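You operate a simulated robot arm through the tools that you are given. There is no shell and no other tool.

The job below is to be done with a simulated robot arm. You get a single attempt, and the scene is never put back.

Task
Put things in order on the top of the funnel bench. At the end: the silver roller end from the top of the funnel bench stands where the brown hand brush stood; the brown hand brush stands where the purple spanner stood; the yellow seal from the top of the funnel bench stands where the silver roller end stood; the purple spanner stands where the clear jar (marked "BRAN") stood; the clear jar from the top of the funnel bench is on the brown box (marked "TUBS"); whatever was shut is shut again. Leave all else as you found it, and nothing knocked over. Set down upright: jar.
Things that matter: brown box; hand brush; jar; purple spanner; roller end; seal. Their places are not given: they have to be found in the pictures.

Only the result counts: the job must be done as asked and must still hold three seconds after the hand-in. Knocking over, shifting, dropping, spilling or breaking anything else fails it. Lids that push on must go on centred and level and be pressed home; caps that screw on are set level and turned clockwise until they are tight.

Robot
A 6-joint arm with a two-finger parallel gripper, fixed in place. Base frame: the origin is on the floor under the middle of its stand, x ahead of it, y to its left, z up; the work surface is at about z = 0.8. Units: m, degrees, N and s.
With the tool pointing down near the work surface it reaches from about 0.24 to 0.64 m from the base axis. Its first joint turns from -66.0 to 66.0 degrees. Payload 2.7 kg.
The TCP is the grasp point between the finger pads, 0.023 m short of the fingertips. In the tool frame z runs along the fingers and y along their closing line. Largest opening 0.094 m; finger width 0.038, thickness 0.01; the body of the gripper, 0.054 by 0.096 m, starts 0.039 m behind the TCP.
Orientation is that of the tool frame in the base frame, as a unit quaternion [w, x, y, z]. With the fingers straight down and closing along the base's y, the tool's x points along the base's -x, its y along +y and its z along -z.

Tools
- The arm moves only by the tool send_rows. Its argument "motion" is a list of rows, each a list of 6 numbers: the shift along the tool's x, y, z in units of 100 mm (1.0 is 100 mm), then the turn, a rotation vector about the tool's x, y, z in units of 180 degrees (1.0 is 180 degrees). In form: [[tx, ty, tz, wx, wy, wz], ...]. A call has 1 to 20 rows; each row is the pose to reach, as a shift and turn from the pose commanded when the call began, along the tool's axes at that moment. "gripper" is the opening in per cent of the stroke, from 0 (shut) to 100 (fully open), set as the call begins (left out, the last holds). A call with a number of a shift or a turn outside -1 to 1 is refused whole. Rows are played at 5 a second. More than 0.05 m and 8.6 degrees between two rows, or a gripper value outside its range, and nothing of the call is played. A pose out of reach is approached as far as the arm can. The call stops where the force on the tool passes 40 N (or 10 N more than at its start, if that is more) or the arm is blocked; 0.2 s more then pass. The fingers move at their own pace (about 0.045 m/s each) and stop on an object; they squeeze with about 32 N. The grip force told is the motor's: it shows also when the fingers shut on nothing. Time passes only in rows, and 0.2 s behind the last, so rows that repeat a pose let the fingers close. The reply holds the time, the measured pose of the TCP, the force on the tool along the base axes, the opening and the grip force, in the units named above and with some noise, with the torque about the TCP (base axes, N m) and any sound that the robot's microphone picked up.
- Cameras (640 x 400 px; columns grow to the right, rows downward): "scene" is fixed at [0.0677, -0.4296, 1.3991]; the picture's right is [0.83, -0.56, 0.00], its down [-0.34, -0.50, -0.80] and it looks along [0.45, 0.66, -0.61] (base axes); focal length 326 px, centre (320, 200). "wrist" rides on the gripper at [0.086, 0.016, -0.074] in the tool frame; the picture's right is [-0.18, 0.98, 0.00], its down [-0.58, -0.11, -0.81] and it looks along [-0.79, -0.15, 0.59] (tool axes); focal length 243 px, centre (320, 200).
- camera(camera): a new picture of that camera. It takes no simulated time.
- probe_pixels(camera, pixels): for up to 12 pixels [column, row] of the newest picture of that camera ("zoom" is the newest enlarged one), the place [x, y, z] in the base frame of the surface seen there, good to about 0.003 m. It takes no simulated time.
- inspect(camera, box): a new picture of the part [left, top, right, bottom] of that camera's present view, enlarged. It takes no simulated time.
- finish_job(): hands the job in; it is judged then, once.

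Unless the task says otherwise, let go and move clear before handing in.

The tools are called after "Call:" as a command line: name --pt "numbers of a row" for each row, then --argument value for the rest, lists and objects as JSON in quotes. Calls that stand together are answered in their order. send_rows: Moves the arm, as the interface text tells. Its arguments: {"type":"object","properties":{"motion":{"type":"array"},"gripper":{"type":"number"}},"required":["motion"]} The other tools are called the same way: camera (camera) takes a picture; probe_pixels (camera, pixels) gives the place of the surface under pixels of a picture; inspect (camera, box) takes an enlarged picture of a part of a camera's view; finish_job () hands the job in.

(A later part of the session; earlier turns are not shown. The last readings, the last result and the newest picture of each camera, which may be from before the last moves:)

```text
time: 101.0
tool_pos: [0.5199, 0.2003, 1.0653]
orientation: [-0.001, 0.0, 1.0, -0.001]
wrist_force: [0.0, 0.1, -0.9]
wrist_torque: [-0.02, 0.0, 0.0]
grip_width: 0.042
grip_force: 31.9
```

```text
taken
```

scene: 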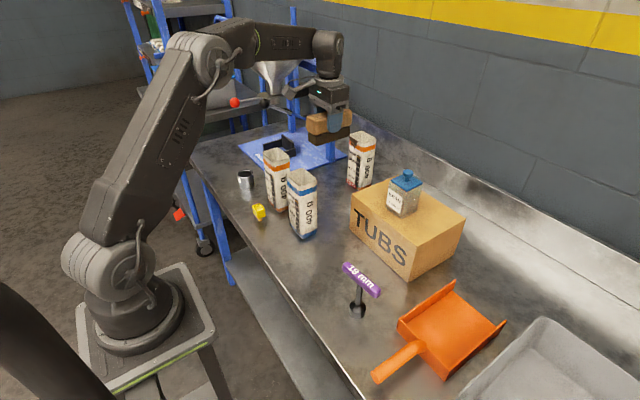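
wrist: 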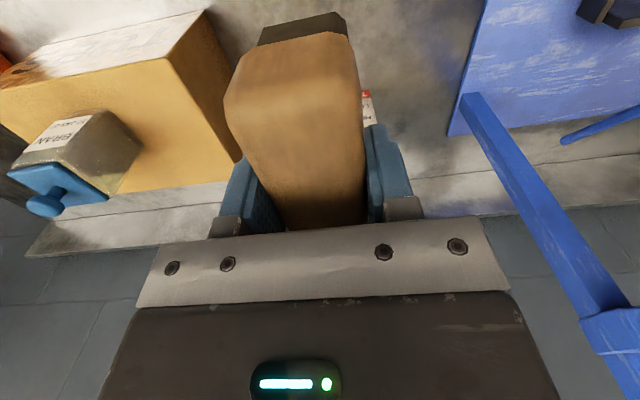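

At yaw 0 the camera block would come down beside the orange-striped bag's corner (≈(0.425,0.236)), so I first turn the gripper 80° clockwise at height, putting the camera on the free +y side.

Call:
send_rows --pt "0 0 0 0 0 0.0404" --pt "0 0 0 0 0 0.0808" --pt "0 0 0 0 0 0.1212" --pt "0 0 0 0 0 0.1616" --pt "0 0 0 0 0 0.202" --pt "0 0 0 0 0 0.2424" --pt "0 0 0 0 0 0.2828" --pt "0 0 0 0 0 0.3232" --pt "0 0 0 0 0 0.3636" --pt "0 0 0 0 0 0.404" --pt "0 0 0 0 0 0.444" --pt "0 0 0 0 0 0.444"

Call:
camera --camera "scene"

Call:
camera --camera "wrist"

```text
time: 103.6
tool_pos: [0.519, 0.2007, 1.0639]
orientation: [0.0, 0.643, 0.766, 0.0]
wrist_force: [1.4, -0.5, -2.0]
wrist_torque: [-0.03, -0.03, 0.01]
grip_width: 0.0418
grip_force: 32.4
```

```text
taken
```

scene: 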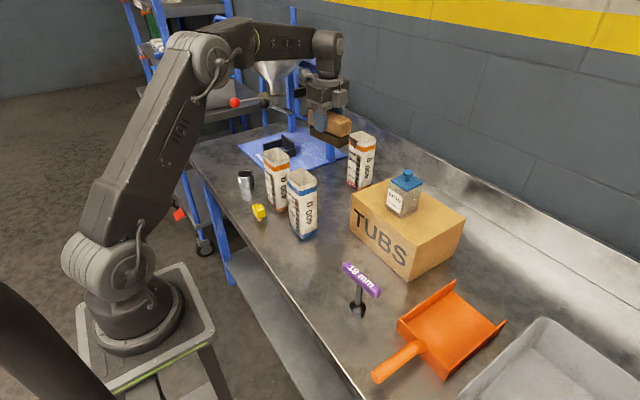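

```text
taken
```

wrist: 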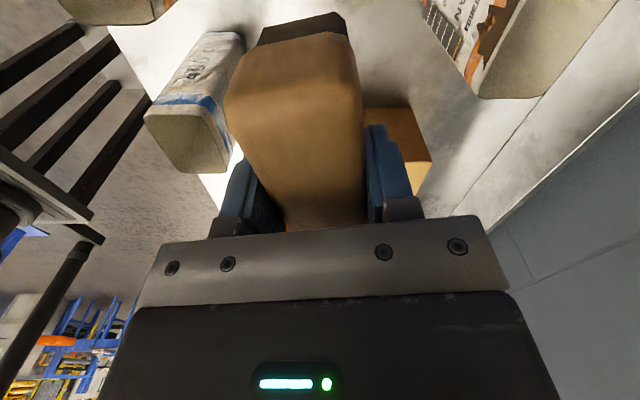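

The brush is clear all round over the spanner's old place. I lower 195 mm in two calls.

Call:
send_rows --pt "0 0 0.25 0 0 0" --pt "0 0 0.5 0 0 0" --pt "0 0 0.75 0 0 0" --pt "0 0 1.0 0 0 0"

Call:
inspect --camera "scene" --box '[260, 90, 400, 230]'

Call:
send_rows --pt "0 0 0.25 0 0 0" --pt "0 0 0.5 0 0 0" --pt "0 0 0.75 0 0 0" --pt "0 0 0.95 0 0 0" --pt "0 0 0.99 0 0 0" --pt "0 0 0.99 0 0 0"

Call:
inspect --camera "scene" --box '[260, 90, 400, 230]'

```text
time: 104.6
tool_pos: [0.5201, 0.1999, 0.9635]
orientation: [-0.001, 0.642, 0.767, -0.001]
wrist_force: [-0.2, 0.0, -1.8]
wrist_torque: [0.03, 0.03, -0.02]
grip_width: 0.0417
grip_force: 32.2
```

```text
2.86 times, centred on (330, 160) of scene
```

zoom: 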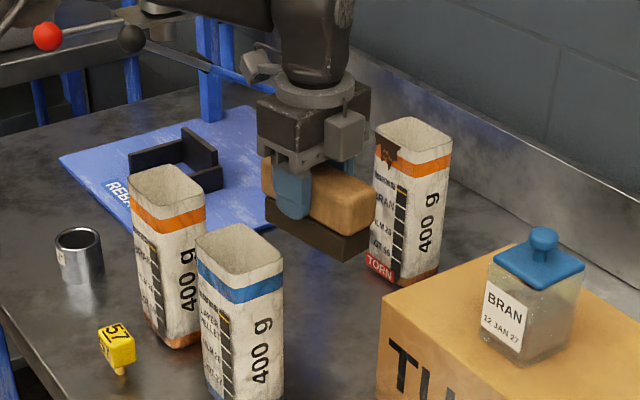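

```text
time: 106.0
tool_pos: [0.519, 0.2016, 0.8651]
orientation: [-0.001, 0.642, 0.766, 0.0]
wrist_force: [-0.1, -0.1, -1.2]
wrist_torque: [0.01, 0.01, 0.0]
grip_width: 0.0418
grip_force: 32.3
```

```text
2.86 times, centred on (330, 160) of scene
```

zoom: 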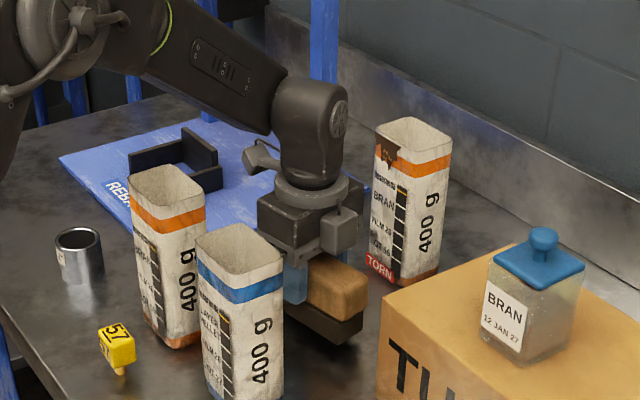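

About 10 mm remains. I lower 8 mm, then step to contact.

Call:
send_rows --pt "0 0 0.04 0 0 0" --pt "0 0 0.08 0 0 0" --pt "0 0 0.08 0 0 0"

Call:
send_rows --pt "0 0 0.015 0 0 0" --pt "0 0 0.015 0 0 0"

Call:
send_rows --pt "0 0 0.01 0 0 0" --pt "0 0 0.01 0 0 0"

```text
time: 106.8
tool_pos: [0.5203, 0.2016, 0.8572]
orientation: [0.0, 0.643, 0.766, 0.001]
wrist_force: [0.6, 0.2, -2.3]
wrist_torque: [0.02, -0.04, 0.02]
grip_width: 0.0417
grip_force: 31.8
```

```text
time: 107.4
tool_pos: [0.5205, 0.2007, 0.8561]
orientation: [0.0, 0.641, 0.767, 0.0]
wrist_force: [-0.2, -0.6, -1.8]
wrist_torque: [0.02, 0.01, 0.01]
grip_width: 0.0419
grip_force: 31.8
```

```text
time: 108.0
tool_pos: [0.5199, 0.2015, 0.8552]
orientation: [0.0, 0.642, 0.767, 0.0]
wrist_force: [0.9, -0.3, -2.3]
wrist_torque: [0.02, 0.03, -0.01]
grip_width: 0.0418
grip_force: 32.2
```

Call:
send_rows --pt "0 0 0.01 0 0 0" --pt "0 0 0.01 0 0 0"

Call:
send_rows --pt "0 0 0.007 0 0 0" --pt "0 0 0.007 0 0 0"

```text
time: 108.6
tool_pos: [0.5187, 0.2017, 0.8542]
orientation: [0.0, 0.642, 0.767, 0.0]
wrist_force: [-1.2, 0.2, 2.4]
wrist_torque: [-0.27, 0.11, -0.06]
grip_width: 0.0417
grip_force: 31.6
```

```text
time: 109.2
tool_pos: [0.5198, 0.2006, 0.8552]
orientation: [0.001, 0.642, 0.767, 0.001]
wrist_force: [-2.1, -2.2, 12.1]
wrist_torque: [-0.59, 0.28, 0.02]
grip_width: 0.0417
grip_force: 32.1
```

The brush touches the bench (force turned to +12 N). I back off slightly and open the fingers.

Call:
send_rows --pt "0 0 -0.008 0 0 0" --pt "0 0 -0.008 0 0 0"

Call:
send_rows --pt "0 0 0 0 0 0" --pt "0 0 0 0 0 0" --pt "0 0 0 0 0 0" --pt "0 0 0 0 0 0" --gripper 75

Call:
send_rows --pt "0 0 -0.1 0 0 0" --pt "0 0 -0.3 0 0 0" --pt "0 0 -0.6 0 0 0" --pt "0 0 -1.0 0 0 0"

Call:
send_rows --pt "0 0 -0.3 0 0 0" --pt "0 0 -0.6 0 0 0" --pt "0 0 -0.9 0 0 0" --pt "0 0 -1.0 0 0 0"

Call:
camera --camera "scene"

Call:
camera --camera "wrist"

```text
time: 109.8
tool_pos: [0.519, 0.2015, 0.8554]
orientation: [0.001, 0.642, 0.767, 0.001]
wrist_force: [3.2, -3.4, 8.3]
wrist_torque: [-0.54, -0.03, 0.12]
grip_width: 0.0418
grip_force: 31.8
```

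```text
time: 110.8
tool_pos: [0.5183, 0.2018, 0.8548]
orientation: [-0.001, 0.642, 0.766, 0.0]
wrist_force: [-0.2, -0.1, -0.2]
wrist_torque: [-0.03, 0.02, 0.0]
grip_width: 0.0705
grip_force: 0.1
```

```text
time: 111.8
tool_pos: [0.5205, 0.2017, 0.953]
orientation: [0.0, 0.642, 0.766, 0.0]
wrist_force: [0.6, -1.5, 0.9]
wrist_torque: [-0.02, 0.02, 0.0]
grip_width: 0.0708
grip_force: 0.0
```

```text
time: 112.8
tool_pos: [0.5205, 0.2024, 1.0538]
orientation: [0.001, 0.642, 0.767, 0.0]
wrist_force: [1.0, -0.2, 0.2]
wrist_torque: [0.0, -0.01, 0.02]
grip_width: 0.0702
grip_force: 0.0
```

```text
taken
```

scene: 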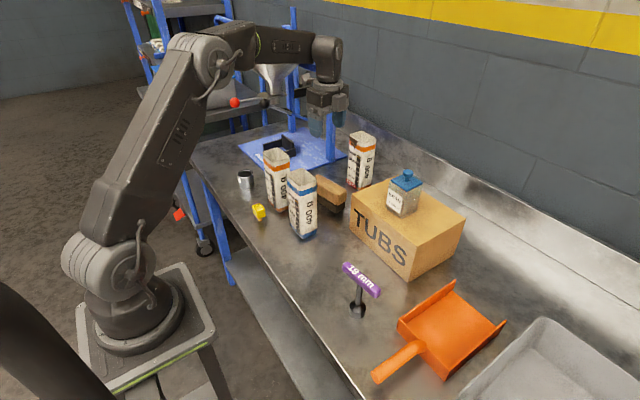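

```text
taken
```

wrist: 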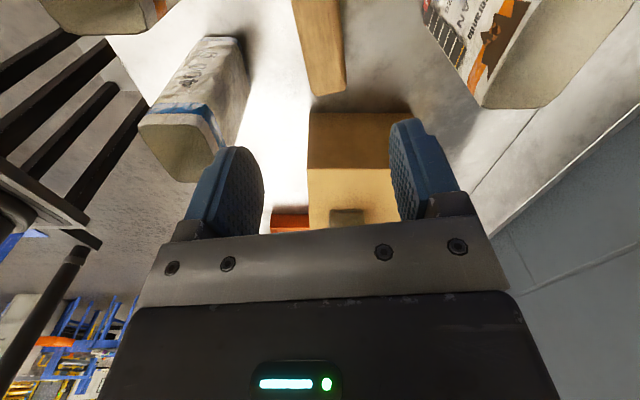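

The brush stands where the spanner was. Before going to the roller I probe the lever and funnel parts near the arm's path, the roller itself, and zoom on it.

Call:
probe_pixels --camera "scene" --pixels '[[235, 102], [264, 102], [290, 113], [250, 102], [270, 75], [285, 60], [275, 90], [293, 100], [245, 180], [246, 172], [331, 60], [325, 200]]'

Call:
inspect --camera "scene" --box '[190, 80, 350, 230]'

```text
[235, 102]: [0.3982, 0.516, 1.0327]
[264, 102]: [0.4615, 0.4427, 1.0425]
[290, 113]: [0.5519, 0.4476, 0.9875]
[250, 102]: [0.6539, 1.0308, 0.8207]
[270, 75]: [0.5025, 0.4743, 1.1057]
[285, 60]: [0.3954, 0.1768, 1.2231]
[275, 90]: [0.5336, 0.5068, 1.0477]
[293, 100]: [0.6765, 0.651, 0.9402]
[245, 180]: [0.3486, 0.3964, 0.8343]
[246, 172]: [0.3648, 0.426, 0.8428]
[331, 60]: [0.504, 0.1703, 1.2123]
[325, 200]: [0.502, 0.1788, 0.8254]
```

```text
2.67 times, centred on (270, 155) of scene
```

zoom: 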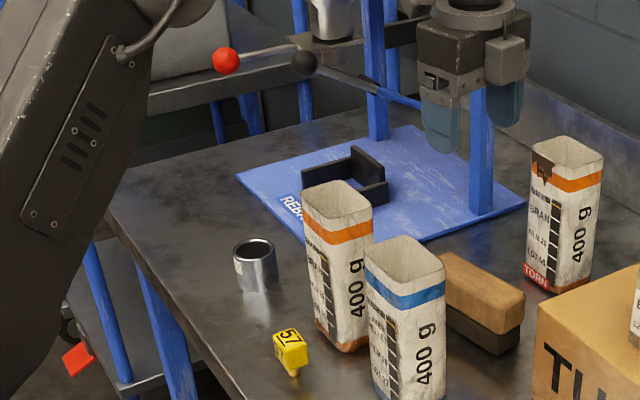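

There are two funnel levers: a red ball at ≈(0.398,0.516,1.03) and a black one at ≈(0.46,0.443,1.04), ~10 cm from the roller's axis, so I'll approach from the −x side with yaw 0. First retreat toward (0.34,0.25) and turn back.

Call:
send_rows --pt "0.1 -0.2 0 0 0 0" --pt "0.2 -0.42 0 0 0 0" --pt "0.3 -0.64 0 0 0 0" --pt "0.391 -0.848 0 0 0 0"

Call:
send_rows --pt "0.035 -0.077 0 0 0 -0.0404" --pt "0.07 -0.154 0 0 0 -0.0808" --pt "0.106 -0.231 0 0 0 -0.1212" --pt "0.142 -0.308 0 0 0 -0.1616" --pt "0.177 -0.385 0 0 0 -0.202" --pt "0.213 -0.462 0 0 0 -0.2424" --pt "0.248 -0.539 0 0 0 -0.2828" --pt "0.284 -0.616 0 0 0 -0.3232" --pt "0.319 -0.693 0 0 0 -0.3636" --pt "0.355 -0.77 0 0 0 -0.404" --pt "0.391 -0.848 0 0 0 -0.444" --pt "0.391 -0.848 0 0 0 -0.444"

Call:
camera --camera "wrist"

Call:
camera --camera "scene"

```text
time: 113.8
tool_pos: [0.4285, 0.2249, 1.0549]
orientation: [0.001, 0.642, 0.767, 0.001]
wrist_force: [1.0, 0.3, 0.1]
wrist_torque: [-0.02, 0.0, 0.0]
grip_width: 0.0704
grip_force: 0.0
```

```text
time: 116.4
tool_pos: [0.3378, 0.2472, 1.0534]
orientation: [0.0, -0.002, 1.0, 0.0]
wrist_force: [-0.4, 0.3, 0.3]
wrist_torque: [-0.01, -0.03, 0.0]
grip_width: 0.0705
grip_force: 0.0
```

```text
taken
```

wrist: 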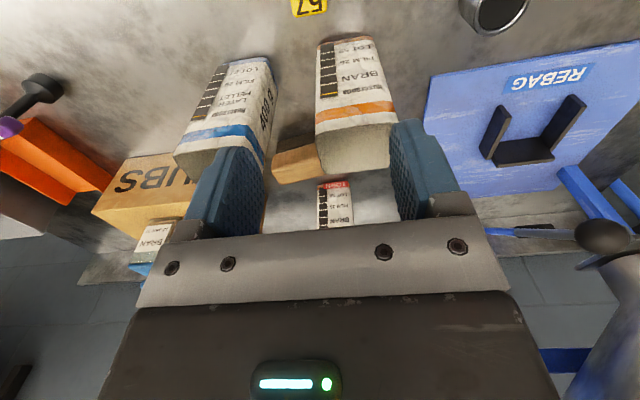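

```text
taken
```

scene: 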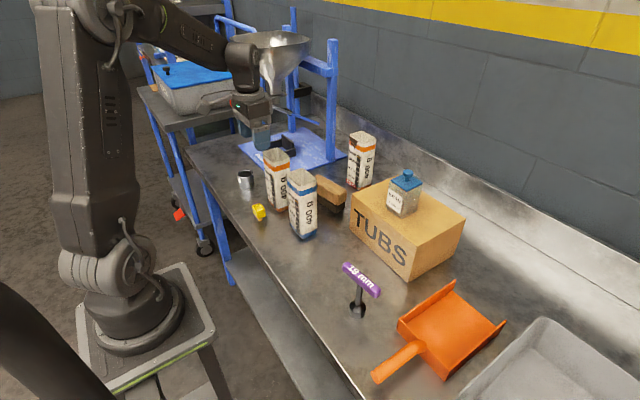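

The roller shows at wrist px (495,10). The silver funnel hangs nearby, so I probe its outline before moving closer.

Call:
probe_pixels --camera "scene" --pixels '[[270, 38], [300, 40], [306, 42], [285, 50], [275, 70], [280, 85], [268, 62], [265, 50], [295, 60], [258, 36], [275, 90], [264, 103]]'

Call:
inspect --camera "scene" --box '[200, 0, 360, 130]'

Call:
probe_pixels --camera "wrist" --pixels '[[605, 235], [570, 232], [500, 232], [630, 260], [630, 340], [560, 180], [600, 380], [580, 390], [495, 15], [620, 280]]'

```text
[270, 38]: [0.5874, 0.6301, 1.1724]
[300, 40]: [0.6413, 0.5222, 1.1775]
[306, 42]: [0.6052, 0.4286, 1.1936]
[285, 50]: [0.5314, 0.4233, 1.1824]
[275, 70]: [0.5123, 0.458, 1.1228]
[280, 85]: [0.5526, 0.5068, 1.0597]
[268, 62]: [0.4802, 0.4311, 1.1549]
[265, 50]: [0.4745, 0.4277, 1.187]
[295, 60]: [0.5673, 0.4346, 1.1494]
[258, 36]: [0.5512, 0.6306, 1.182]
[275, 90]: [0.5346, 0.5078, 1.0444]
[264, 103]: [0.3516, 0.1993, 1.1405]
```

```text
3.08 times, centred on (280, 65) of scene
```

zoom: 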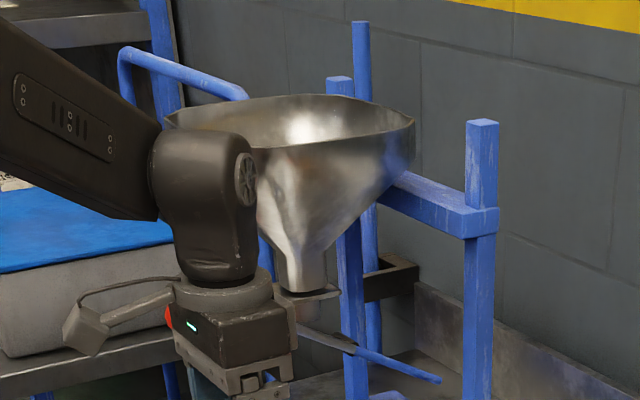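

```text
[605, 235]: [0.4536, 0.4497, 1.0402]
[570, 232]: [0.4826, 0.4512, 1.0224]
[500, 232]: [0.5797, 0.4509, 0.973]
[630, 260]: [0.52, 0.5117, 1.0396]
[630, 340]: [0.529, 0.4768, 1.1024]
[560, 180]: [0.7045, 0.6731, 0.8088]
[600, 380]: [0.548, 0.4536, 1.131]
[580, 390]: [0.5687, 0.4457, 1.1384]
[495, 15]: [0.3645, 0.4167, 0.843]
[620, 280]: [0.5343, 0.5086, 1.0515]
```

The funnel's near rim is at ≈(0.47,0.43,1.19), about 10 cm from the roller's axis. I move +y at x≈0.34 then descend while closing in on the roller.

Call:
send_rows --pt "0 0.25 0 0 0 0" --pt "0 0.5 0 0 0 0" --pt "0 0.75 0.1 0 0 0" --pt "0 1.0 0.3 0 0 0"

Call:
send_rows --pt "-0.05 0.2 0.2 0 0 0" --pt "-0.1 0.4 0.4 0 0 0" --pt "-0.15 0.55 0.6 0 0 0" --pt "-0.2 0.67 0.7 0 0 0" --pt "-0.2 0.67 0.7 0 0 0" --gripper 85

Call:
camera --camera "wrist"

Call:
inspect --camera "scene" --box '[180, 60, 340, 220]'

```text
time: 117.4
tool_pos: [0.3391, 0.3487, 1.0232]
orientation: [0.0, 0.0, 1.0, 0.0]
wrist_force: [0.9, -0.6, -0.5]
wrist_torque: [-0.01, -0.01, -0.01]
grip_width: 0.0705
grip_force: 0.0
```

```text
time: 118.6
tool_pos: [0.3602, 0.4163, 0.9528]
orientation: [-0.001, -0.001, 1.0, 0.0]
wrist_force: [0.0, 0.4, -0.1]
wrist_torque: [-0.01, 0.04, 0.02]
grip_width: 0.08
grip_force: 0.1
```

```text
taken
```

wrist: 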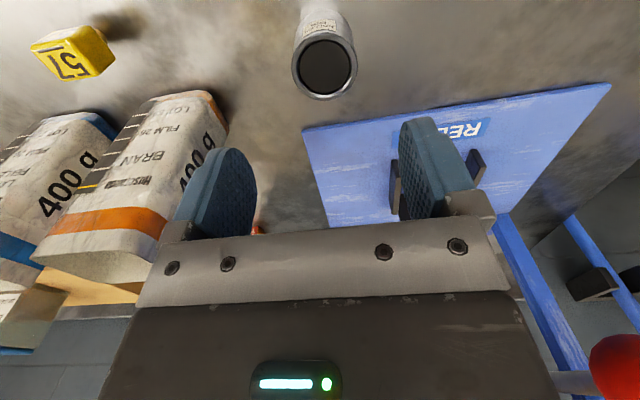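

```text
2.50 times, centred on (260, 140) of scene
```

zoom: 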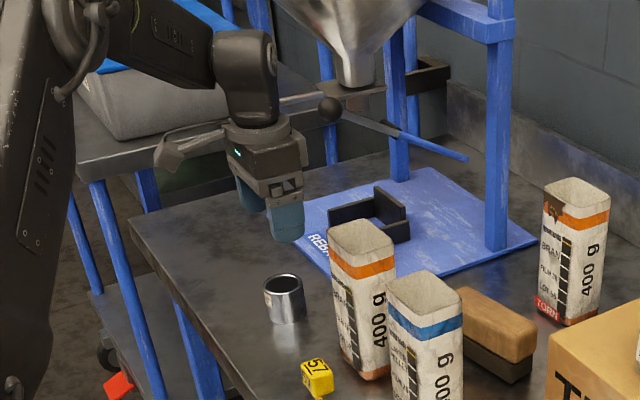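

The roller is centred nearly under the TCP (wrist px 325,68 → (0.359,0.420)); the red lever ball stays ~4 cm from the gripper body. I descend to z≈0.83.

Call:
send_rows --pt "0.0 0.015 0.25 0 0 0" --pt "0.0 0.02 0.5 0 0 0" --pt "0 0.02 0.75 0 0 0" --pt "0 0.02 0.9 0 0 0" --pt "0 0.02 0.9 0 0 0"

Call:
camera --camera "wrist"

Call:
inspect --camera "scene" --box '[180, 80, 320, 220]'

```text
time: 119.8
tool_pos: [0.3579, 0.4175, 0.8634]
orientation: [0.0, 0.0, 1.0, 0.0]
wrist_force: [0.8, -0.5, 0.0]
wrist_torque: [-0.02, -0.01, 0.02]
grip_width: 0.08
grip_force: 0.2
```

```text
taken
```

wrist: 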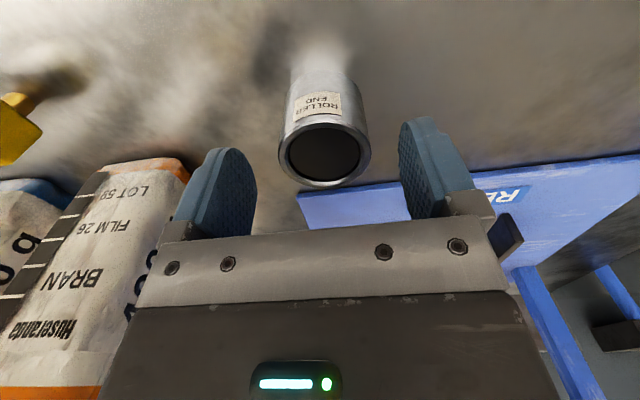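

```text
2.86 times, centred on (250, 150) of scene
```

zoom: 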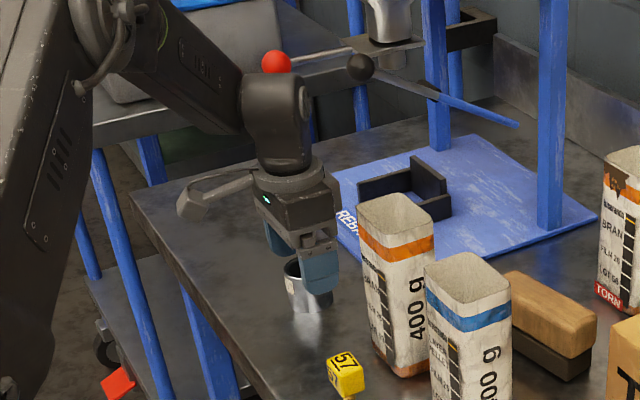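

Roller centre computes to ≈(0.358,0.419), between the fingers. I descend the last 33 mm.

Call:
send_rows --pt "0.0 0.01 0.12 0 0 0" --pt "0.01 0.01 0.22 0 0 0" --pt "0.01 0.01 0.3 0 0 0" --pt "0.01 0.01 0.33 0 0 0" --pt "0.01 0.01 0.33 0 0 0"

Call:
camera --camera "wrist"

Call:
inspect --camera "scene" --box '[180, 80, 320, 220]'

```text
time: 121.0
tool_pos: [0.3579, 0.4183, 0.8314]
orientation: [0.0, -0.001, 1.0, 0.0]
wrist_force: [-0.4, 0.2, -0.1]
wrist_torque: [0.03, 0.01, 0.02]
grip_width: 0.0799
grip_force: 0.1
```

```text
taken
```

wrist: 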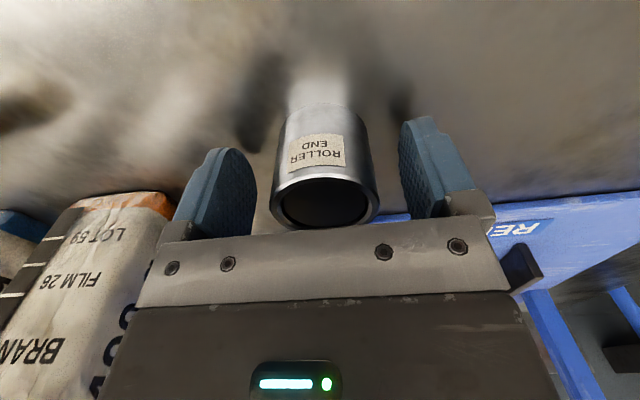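

```text
2.86 times, centred on (250, 150) of scene
```

zoom: 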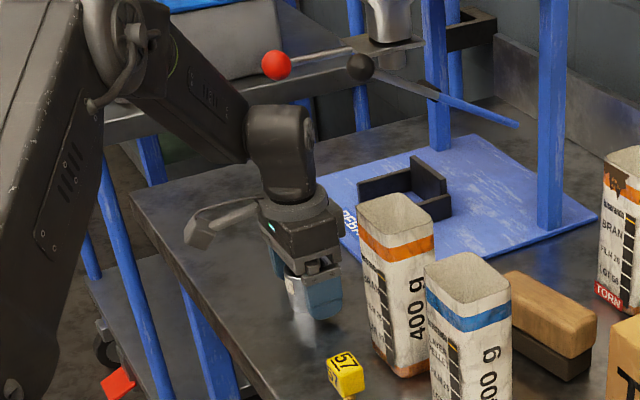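

The fingers straddle the "ROLLER END" cylinder at z 0.831, no contact. I close on it and lift.

Call:
send_rows --pt "0 0 0 0 0 0" --pt "0 0 0 0 0 0" --pt "0 0 0 0 0 0" --pt "0 0 0 0 0 0" --pt "0 0 0 0 0 0" --pt "0 0 0 0 0 0" --gripper 0

Call:
send_rows --pt "0 0 -0.05 0 0 0" --pt "0 0 -0.2 0 0 0" --pt "0 0 -0.45 0 0 0" --pt "0 0 -0.75 0 0 0" --pt "0 0 -1.0 0 0 0"

Call:
camera --camera "wrist"

Call:
inspect --camera "scene" --box '[180, 80, 320, 220]'

```text
time: 122.4
tool_pos: [0.3576, 0.418, 0.8313]
orientation: [0.0, 0.0, 1.0, 0.0]
wrist_force: [-0.3, 1.3, 1.7]
wrist_torque: [-0.03, -0.06, 0.02]
grip_width: 0.0487
grip_force: 32.3
```

```text
time: 123.6
tool_pos: [0.3574, 0.4163, 0.9313]
orientation: [0.0, 0.0, 1.0, 0.0]
wrist_force: [0.3, -0.2, -3.1]
wrist_torque: [-0.02, 0.05, 0.02]
grip_width: 0.0487
grip_force: 31.8
```

```text
taken
```

wrist: 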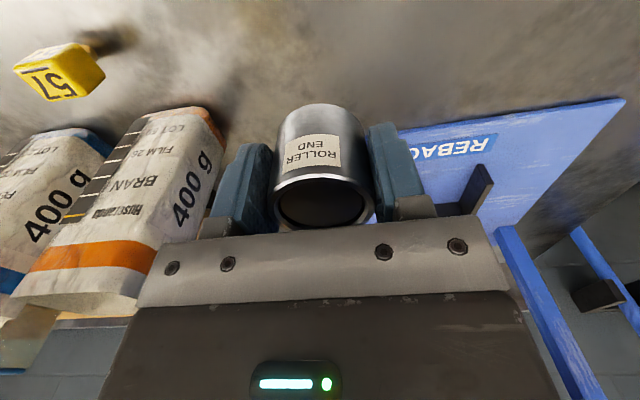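

```text
2.86 times, centred on (250, 150) of scene
```

zoom: 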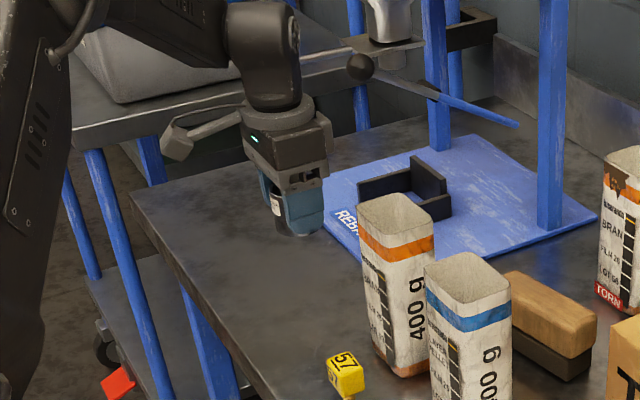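

The roller end is held (diameter 0.0487 m, weight ≈3 N). I retreat away from the levers, rise over bag height, and carry it to the brush's old place.

Call:
send_rows --pt "0.05 -0.18 -0.15 0 0 0" --pt "0.1 -0.36 -0.4 0 0 0" --pt "0.15 -0.52 -0.65 0 0 0" --pt "0.18 -0.67 -0.9 0 0 0"

Call:
send_rows --pt "0 -0.25 -0.15 0 0 0" --pt "0 -0.5 -0.35 0 0 0" --pt "0 -0.75 -0.35 0 0 0" --pt "0 -1.0 -0.35 0 0 0"

Call:
send_rows --pt "-0.04 -0.25 0 0 0 0" --pt "-0.08 -0.5 0 0 0 0" --pt "-0.11 -0.75 0 0 0 0" --pt "-0.15 -1.0 0 0 0 0"

Call:
send_rows --pt "-0.04 -0.25 0 0 0 0" --pt "-0.08 -0.5 0 0 0 0" --pt "-0.11 -0.75 0 0 0 0" --pt "-0.15 -1.0 0 0 0 0" --pt "-0.15 -1.0 0 0 0 0"

Call:
camera --camera "scene"

```text
time: 124.6
tool_pos: [0.3402, 0.3517, 1.0215]
orientation: [0.0, 0.0, 1.0, 0.0]
wrist_force: [-0.2, 0.0, -2.0]
wrist_torque: [0.0, 0.01, -0.03]
grip_width: 0.049
grip_force: 31.5
```

```text
time: 125.6
tool_pos: [0.3396, 0.2509, 1.0566]
orientation: [-0.001, 0.0, 1.0, 0.0]
wrist_force: [-0.6, 0.1, -3.0]
wrist_torque: [-0.03, 0.02, -0.01]
grip_width: 0.0488
grip_force: 32.1
```

```text
time: 126.6
tool_pos: [0.3551, 0.1516, 1.0566]
orientation: [0.0, 0.001, 1.0, 0.0]
wrist_force: [0.1, 0.2, -3.3]
wrist_torque: [0.0, 0.0, 0.02]
grip_width: 0.049
grip_force: 32.1
```

```text
time: 127.8
tool_pos: [0.3712, 0.0502, 1.0571]
orientation: [0.0, 0.0, 1.0, 0.0]
wrist_force: [0.1, 1.3, -3.0]
wrist_torque: [0.0, 0.03, -0.03]
grip_width: 0.0488
grip_force: 32.4
```

```text
taken
```

scene: 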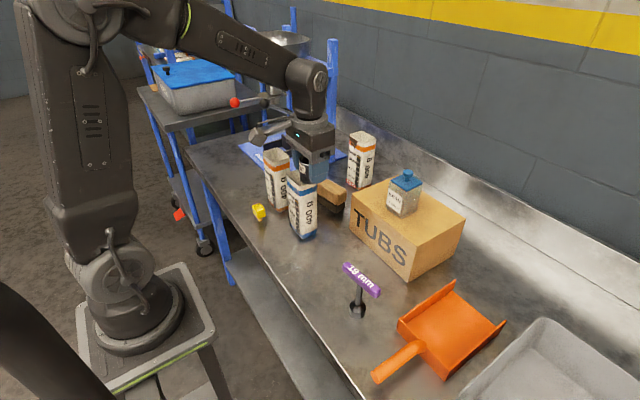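

The roller is near its target. I finish the move to (0.3755,0.013) and descend.

Call:
send_rows --pt "-0.025 -0.2 0 0 0 0" --pt "-0.05 -0.375 0.1 0 0 0" --pt "-0.05 -0.375 0.4 0 0 0" --pt "-0.05 -0.375 0.7 0 0 0" --pt "-0.05 -0.375 1.0 0 0 0"

Call:
send_rows --pt "0 0 0.25 0 0 0" --pt "0 0 0.5 0 0 0" --pt "0 0 0.75 0 0 0" --pt "0 0 1.0 0 0 0" --pt "0 0 1.0 0 0 0"

Call:
inspect --camera "scene" --box '[260, 180, 400, 320]'

```text
time: 129.0
tool_pos: [0.374, 0.0141, 0.9573]
orientation: [0.001, 0.0, 1.0, 0.0]
wrist_force: [0.1, 0.5, -3.3]
wrist_torque: [-0.01, 0.0, -0.02]
grip_width: 0.0487
grip_force: 32.0
```

```text
time: 130.2
tool_pos: [0.3736, 0.0127, 0.8561]
orientation: [-0.001, 0.0, 1.0, 0.001]
wrist_force: [-0.3, 0.3, -2.5]
wrist_torque: [0.05, 0.03, 0.01]
grip_width: 0.049
grip_force: 31.7
```

```text
2.86 times, centred on (330, 250) of scene
```

zoom: 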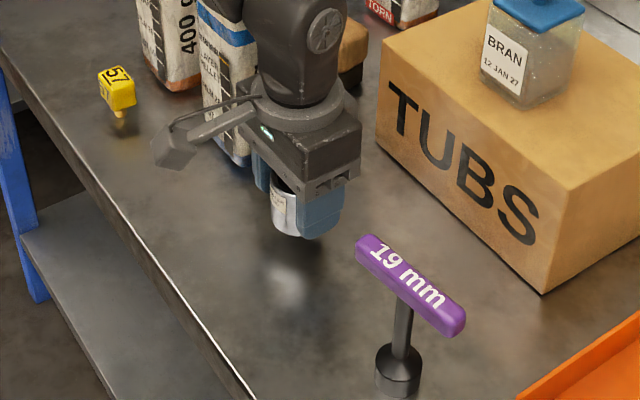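

About 24 mm above the bench. I lower 21 mm, then step to contact.

Call:
send_rows --pt "-0.01 0 0.07 0 0 0" --pt "-0.01 0 0.14 0 0 0" --pt "-0.01 0 0.19 0 0 0" --pt "-0.01 0 0.215 0 0 0" --pt "-0.01 0 0.215 0 0 0"

Call:
send_rows --pt "0 0 0.012 0 0 0" --pt "0 0 0.012 0 0 0"

Call:
send_rows --pt "0 0 0.01 0 0 0" --pt "0 0 0.01 0 0 0"

```text
time: 131.4
tool_pos: [0.3748, 0.0141, 0.8344]
orientation: [0.0, 0.001, 1.0, 0.0]
wrist_force: [-0.7, -0.4, -3.3]
wrist_torque: [0.02, -0.02, 0.0]
grip_width: 0.0488
grip_force: 31.8
```

```text
time: 132.0
tool_pos: [0.3743, 0.0135, 0.8334]
orientation: [0.0, -0.001, 1.0, 0.0]
wrist_force: [0.0, 0.4, -2.3]
wrist_torque: [-0.02, 0.02, -0.02]
grip_width: 0.0488
grip_force: 32.3
```

```text
time: 132.6
tool_pos: [0.3746, 0.0141, 0.8319]
orientation: [0.0, 0.0, 1.0, 0.0]
wrist_force: [-0.2, -0.2, -2.9]
wrist_torque: [0.01, 0.02, 0.03]
grip_width: 0.0488
grip_force: 31.7
```

Call:
send_rows --pt "0 0 0.008 0 0 0" --pt "0 0 0.008 0 0 0"

Call:
send_rows --pt "0 0 0.006 0 0 0" --pt "0 0 0.006 0 0 0"

```text
time: 133.2
tool_pos: [0.3747, 0.0136, 0.8315]
orientation: [0.0, 0.0, 1.0, 0.0]
wrist_force: [-0.6, 0.6, -3.1]
wrist_torque: [0.04, 0.01, -0.03]
grip_width: 0.0489
grip_force: 31.7
```

```text
time: 133.8
tool_pos: [0.3747, 0.0134, 0.8311]
orientation: [0.001, 0.0, 1.0, 0.0]
wrist_force: [-3.3, 1.8, 7.2]
wrist_torque: [-0.17, 0.03, -0.05]
grip_width: 0.0489
grip_force: 31.8
```

The roller touches the bench (+7 N). I open the fingers and rise.

Call:
send_rows --pt "0 0 -0.003 0 0 0" --pt "0 0 -0.003 0 0 0" --pt "0 0 -0.003 0 0 0" --pt "0 0 -0.003 0 0 0" --gripper 85

Call:
send_rows --pt "0 0 -0.1 0 0 0" --pt "0 0 -0.3 0 0 0" --pt "0 0 -0.6 0 0 0" --pt "0 0 -1.0 0 0 0"

Call:
send_rows --pt "0 0 -0.3 0 0 0" --pt "0 0 -0.6 0 0 0" --pt "0 0 -0.9 0 0 0" --pt "0 0 -1.0 0 0 0"

Call:
camera --camera "scene"

Call:
camera --camera "wrist"

```text
time: 134.8
tool_pos: [0.375, 0.013, 0.8314]
orientation: [0.0, 0.001, 1.0, 0.0]
wrist_force: [-0.2, -0.1, -0.3]
wrist_torque: [0.03, 0.01, 0.02]
grip_width: 0.0799
grip_force: 0.1
```

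```text
time: 135.8
tool_pos: [0.3749, 0.013, 0.9325]
orientation: [0.0, 0.0, 1.0, 0.0]
wrist_force: [0.2, 0.1, 0.2]
wrist_torque: [-0.03, 0.01, 0.03]
grip_width: 0.0801
grip_force: 0.1
```

```text
time: 136.8
tool_pos: [0.3767, 0.0126, 1.032]
orientation: [0.0, 0.0, 1.0, 0.0]
wrist_force: [-0.5, -0.6, 0.3]
wrist_torque: [0.02, 0.0, 0.01]
grip_width: 0.0801
grip_force: 0.0
```

```text
taken
```

scene: 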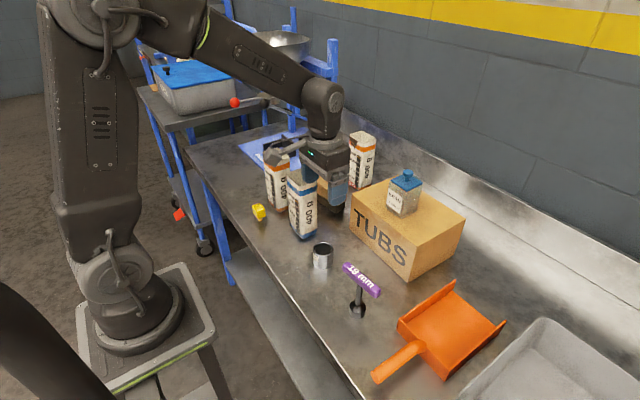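

```text
taken
```

wrist: 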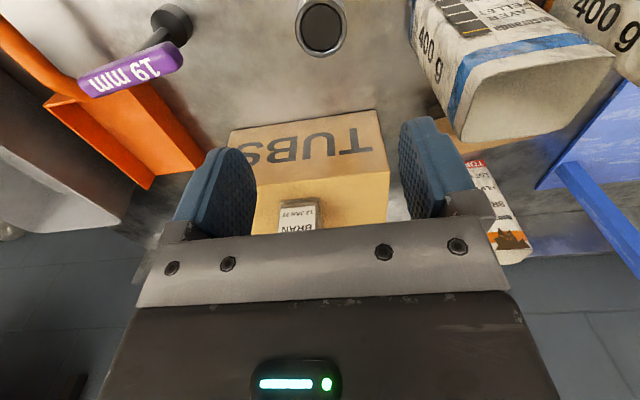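

The roller end stands at the brush's old place (scene px 322,255). Now the seal: I move above it to (0.317,0.236).

Call:
send_rows --pt "0.06 0.25 0 0 0 0" --pt "0.15 0.5 0 0 0 0" --pt "0.25 0.75 0 0 0 0" --pt "0.35 1.0 0 0 0 0" --gripper 60

Call:
send_rows --pt "0.06 0.25 0 0 0 0" --pt "0.12 0.5 0 0 0 0" --pt "0.18 0.75 0 0 0 0" --pt "0.24 1.0 0 0 0 0"

Call:
send_rows --pt "0 0.15 0 0 0 0" --pt "0 0.235 0 0 0 0" --pt "0 0.235 0 0 0 0"

Call:
camera --camera "wrist"

Call:
inspect --camera "scene" --box '[230, 180, 300, 240]'

```text
time: 137.8
tool_pos: [0.3404, 0.1142, 1.0313]
orientation: [0.0, 0.0, 1.0, 0.0]
wrist_force: [-0.1, 0.1, 0.7]
wrist_torque: [0.01, 0.01, 0.02]
grip_width: 0.0564
grip_force: 0.1
```

```text
time: 138.8
tool_pos: [0.3168, 0.215, 1.0303]
orientation: [0.0, 0.0, 1.0, 0.0]
wrist_force: [0.2, -0.3, 0.5]
wrist_torque: [0.0, 0.02, -0.02]
grip_width: 0.0561
grip_force: 0.1
```

```text
time: 139.6
tool_pos: [0.3151, 0.2368, 1.0313]
orientation: [0.0, 0.0, 1.0, 0.001]
wrist_force: [0.7, -0.1, -0.1]
wrist_torque: [0.02, 0.0, 0.0]
grip_width: 0.0564
grip_force: 0.1
```

```text
taken
```

wrist: 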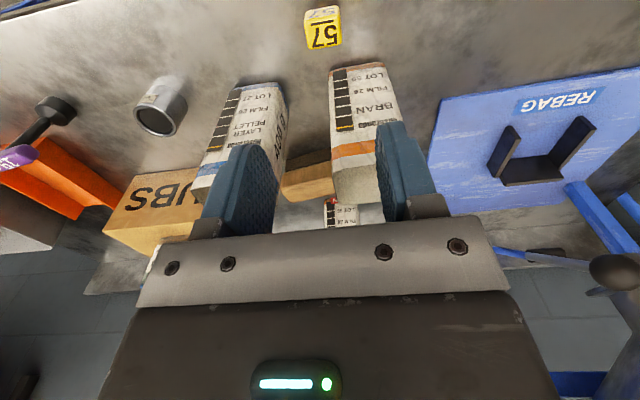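

```text
6.67 times, centred on (265, 210) of scene
```

zoom: 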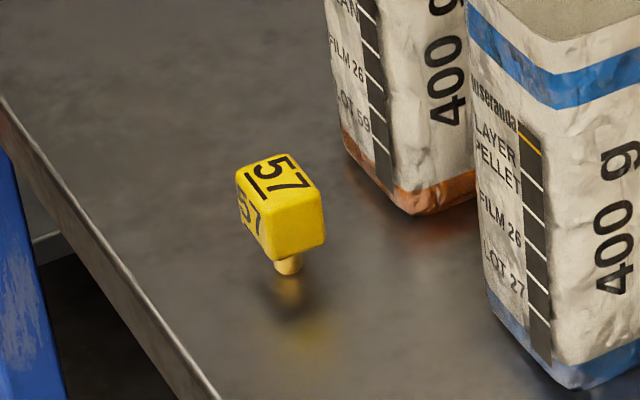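

The seal is a yellow block standing on a thin peg (zoom 288,270). I zoom the wrist view for its heading and centre.

Call:
inspect --camera "wrist" --box '[280, 0, 370, 60]'

Call:
probe_pixels --camera "wrist" --pixels '[[307, 22], [338, 18], [341, 42], [312, 47], [323, 33], [305, 10], [337, 8]]'

Call:
probe_pixels --camera "scene" --pixels '[[260, 218], [261, 220], [260, 216], [261, 225], [258, 205], [265, 207]]'

```text
6.67 times, centred on (325, 30) of wrist
```

zoom: 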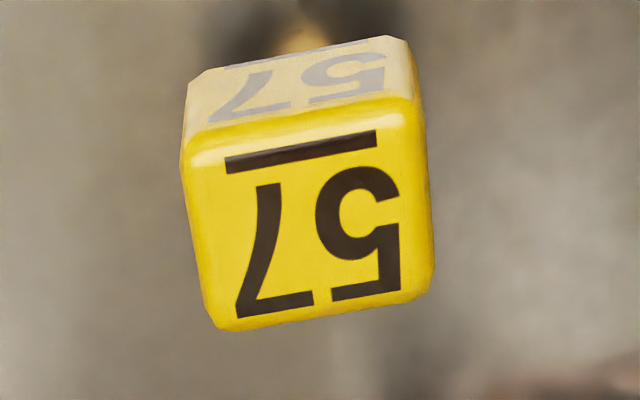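

```text
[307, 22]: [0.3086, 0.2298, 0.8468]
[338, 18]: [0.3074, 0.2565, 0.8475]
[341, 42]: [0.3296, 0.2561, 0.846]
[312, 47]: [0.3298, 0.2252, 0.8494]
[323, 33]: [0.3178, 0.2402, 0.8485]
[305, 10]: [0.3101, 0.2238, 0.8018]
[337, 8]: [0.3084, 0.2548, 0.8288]
```

```text
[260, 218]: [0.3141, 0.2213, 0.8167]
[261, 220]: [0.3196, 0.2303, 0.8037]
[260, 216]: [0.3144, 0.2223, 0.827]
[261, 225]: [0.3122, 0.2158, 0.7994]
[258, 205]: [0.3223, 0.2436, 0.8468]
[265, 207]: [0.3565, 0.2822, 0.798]
```

The seal's block is nearly axis-aligned with centre ≈(0.318,0.239), z 0.816–0.847. I descend 100 mm, correcting 2 mm, and check clearance to the orange-striped bag.

Call:
send_rows --pt "-0.02 0.02 0.3 0 0 0" --pt "-0.02 0.02 0.6 0 0 0" --pt "-0.02 0.02 0.85 0 0 0" --pt "-0.02 0.02 1.0 0 0 0" --pt "-0.02 0.02 1.0 0 0 0"

Call:
camera --camera "wrist"

Call:
inspect --camera "scene" --box '[210, 120, 330, 240]'

```text
time: 140.8
tool_pos: [0.3165, 0.24, 0.9306]
orientation: [0.0, 0.0, 1.0, -0.001]
wrist_force: [-0.2, -0.3, -0.3]
wrist_torque: [-0.01, -0.02, 0.0]
grip_width: 0.0563
grip_force: 0.1
```

```text
taken
```

wrist: 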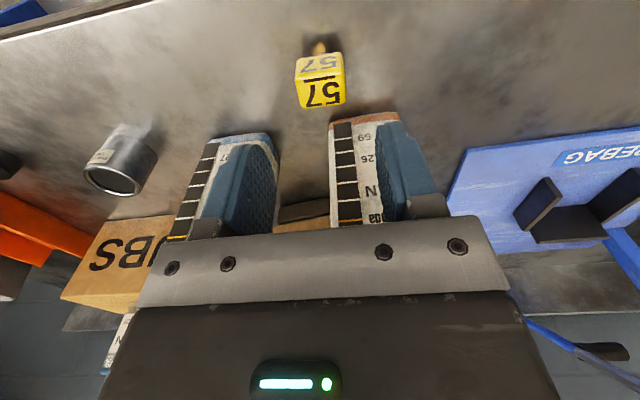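

```text
3.33 times, centred on (270, 180) of scene
```

zoom: 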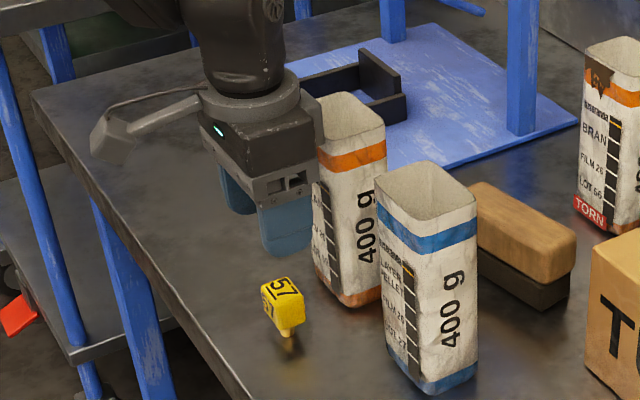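

Clearances look fine (gripper edge ≈3 cm, flange ≈1.5 cm from the bag). I descend 60 mm, then check again.

Call:
send_rows --pt "0.02 0 0.2 0 0 0" --pt "0.02 0 0.4 0 0 0" --pt "0.02 0 0.6 0 0 0" --pt "0.02 0 0.6 0 0 0"

Call:
camera --camera "wrist"

Call:
inspect --camera "scene" --box '[210, 130, 330, 240]'

```text
time: 141.8
tool_pos: [0.3142, 0.2394, 0.8708]
orientation: [0.0, 0.0, 1.0, 0.0]
wrist_force: [0.1, -0.2, 0.2]
wrist_torque: [-0.03, -0.01, 0.02]
grip_width: 0.0564
grip_force: 0.0
```

```text
taken
```

wrist: 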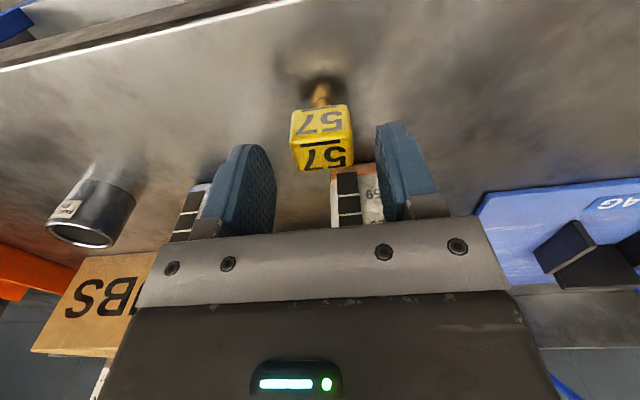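

```text
3.64 times, centred on (270, 185) of scene
```

zoom: 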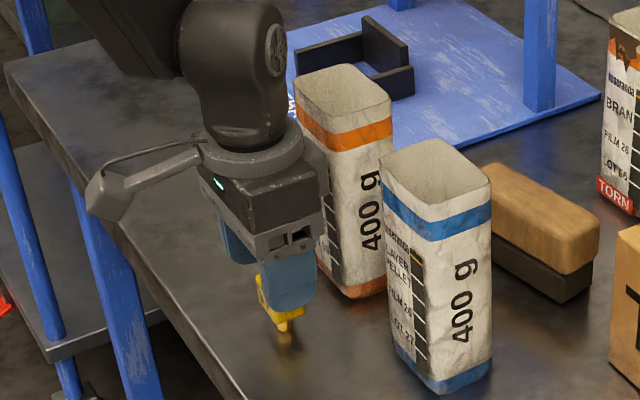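

The seal is between the fingers and the flange clears the bag. I descend the last 37 mm in small steps.

Call:
send_rows --pt "0 0 0.1 0 0 0" --pt "0 0 0.2 0 0 0" --pt "0 0 0.3 0 0 0" --pt "0 0 0.365 0 0 0" --pt "0 0 0.365 0 0 0"

Call:
camera --camera "wrist"

Call:
inspect --camera "scene" --box '[210, 130, 330, 240]'

```text
time: 143.0
tool_pos: [0.3158, 0.2393, 0.835]
orientation: [0.0, -0.001, 1.0, -0.001]
wrist_force: [0.2, 0.1, 0.6]
wrist_torque: [-0.02, 0.0, 0.01]
grip_width: 0.0563
grip_force: 0.1
```

```text
taken
```

wrist: 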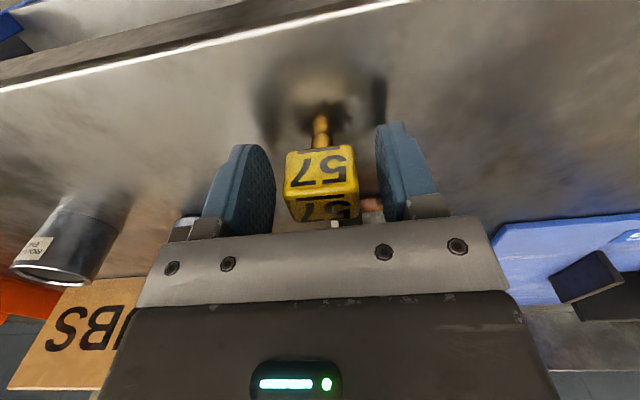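

```text
3.64 times, centred on (270, 185) of scene
```

zoom: 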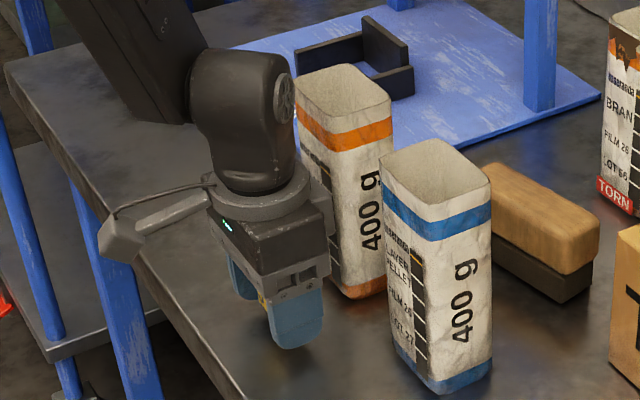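

The pads straddle the yellow block. I close the fingers gently and check.

Call:
send_rows --pt "0 0 0 0 0 0" --pt "0 0 0 0 0 0" --pt "0 0 0 0 0 0" --pt "0 0 0 0 0 0" --pt "0 0 0 0 0 0" --gripper 0

Call:
camera --camera "wrist"

```text
time: 144.2
tool_pos: [0.3147, 0.2397, 0.8342]
orientation: [0.001, 0.001, 1.0, 0.0]
wrist_force: [-0.3, 0.3, -0.3]
wrist_torque: [-0.02, 0.0, 0.03]
grip_width: 0.0334
grip_force: 31.9
```

```text
taken
```

wrist: 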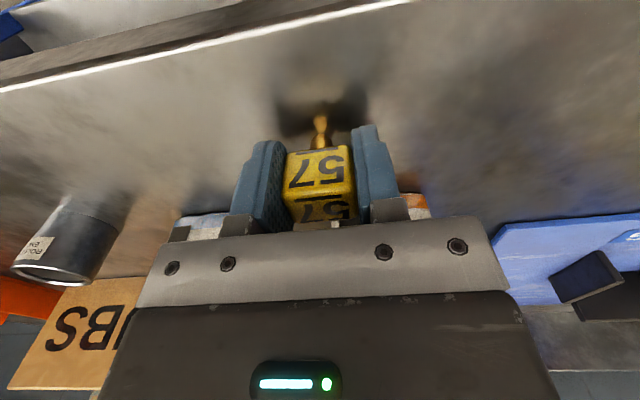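

The seal is gripped (0.0334 m). I lift it 100 mm and check it hangs upright.

Call:
send_rows --pt "0 0 -0.05 0 0 0" --pt "0 0 -0.2 0 0 0" --pt "0 0 -0.45 0 0 0" --pt "0 0 -0.75 0 0 0" --pt "0 0 -1.0 0 0 0" --pt "0 0 -1.0 0 0 0"

Call:
inspect --camera "scene" --box '[210, 120, 330, 240]'

Call:
camera --camera "wrist"

```text
time: 145.6
tool_pos: [0.316, 0.2382, 0.9353]
orientation: [0.0, 0.0, 1.0, 0.0]
wrist_force: [-0.4, 0.0, -1.1]
wrist_torque: [0.0, -0.01, 0.0]
grip_width: 0.0332
grip_force: 32.0
```

```text
3.33 times, centred on (270, 180) of scene
```

zoom: 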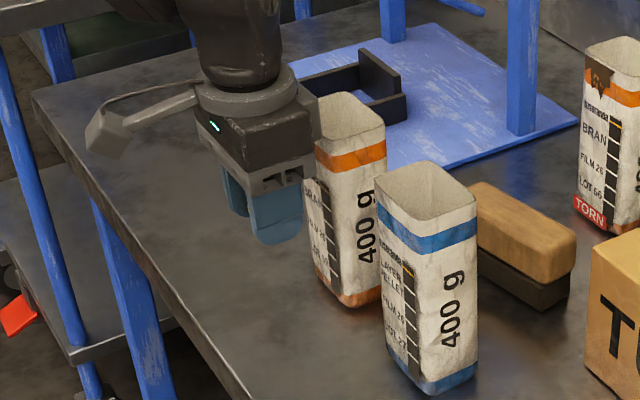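

```text
taken
```

wrist: 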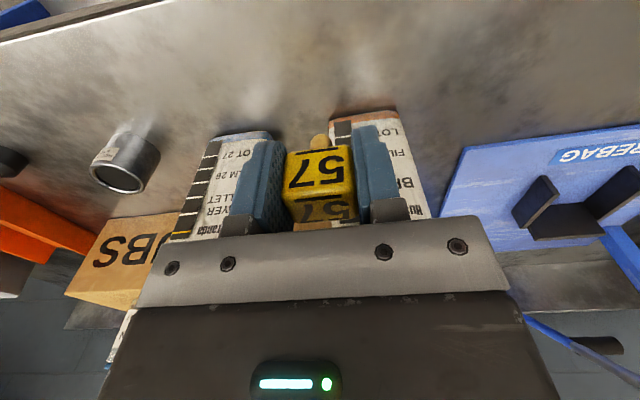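

The seal hangs squarely in the grip with its peg below. I carry it to the roller's old place (0.358,0.418), keeping clear of the levers.

Call:
send_rows --pt "-0.03 0.22 -0.05 0 0 0" --pt "-0.08 0.45 -0.1 0 0 0" --pt "-0.14 0.68 -0.15 0 0 0" --pt "-0.2 0.9 -0.15 0 0 0"

Call:
send_rows --pt "-0.05 0.22 0 0 0 0" --pt "-0.1 0.45 0 0 0 0" --pt "-0.15 0.68 0 0 0 0" --pt "-0.195 0.89 0 0 0 0" --pt "-0.195 0.89 0 0 0 0"

Call:
camera --camera "wrist"

Call:
inspect --camera "scene" --box '[180, 60, 340, 220]'

```text
time: 146.6
tool_pos: [0.3362, 0.3291, 0.9495]
orientation: [0.0, 0.0, 1.0, 0.0]
wrist_force: [-0.5, -0.1, -0.5]
wrist_torque: [0.01, 0.04, 0.02]
grip_width: 0.0335
grip_force: 31.8
```

```text
time: 147.8
tool_pos: [0.3578, 0.4183, 0.9501]
orientation: [0.0, 0.0, 1.0, 0.0]
wrist_force: [0.2, 0.7, -0.3]
wrist_torque: [-0.02, 0.0, -0.01]
grip_width: 0.0333
grip_force: 32.0
```

```text
taken
```

wrist: 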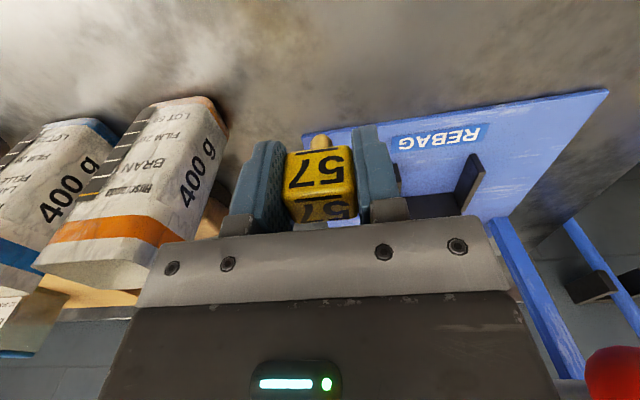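

```text
2.50 times, centred on (260, 140) of scene
```

zoom: 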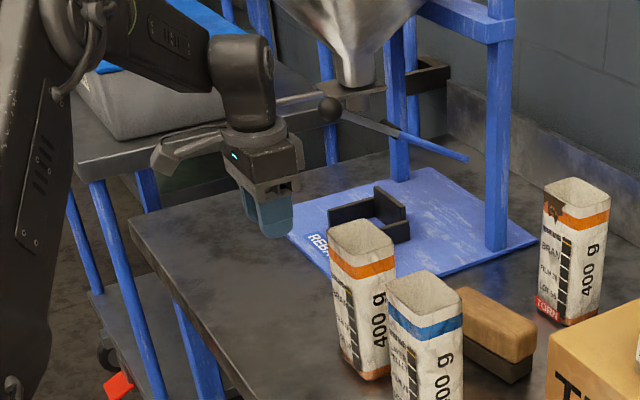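

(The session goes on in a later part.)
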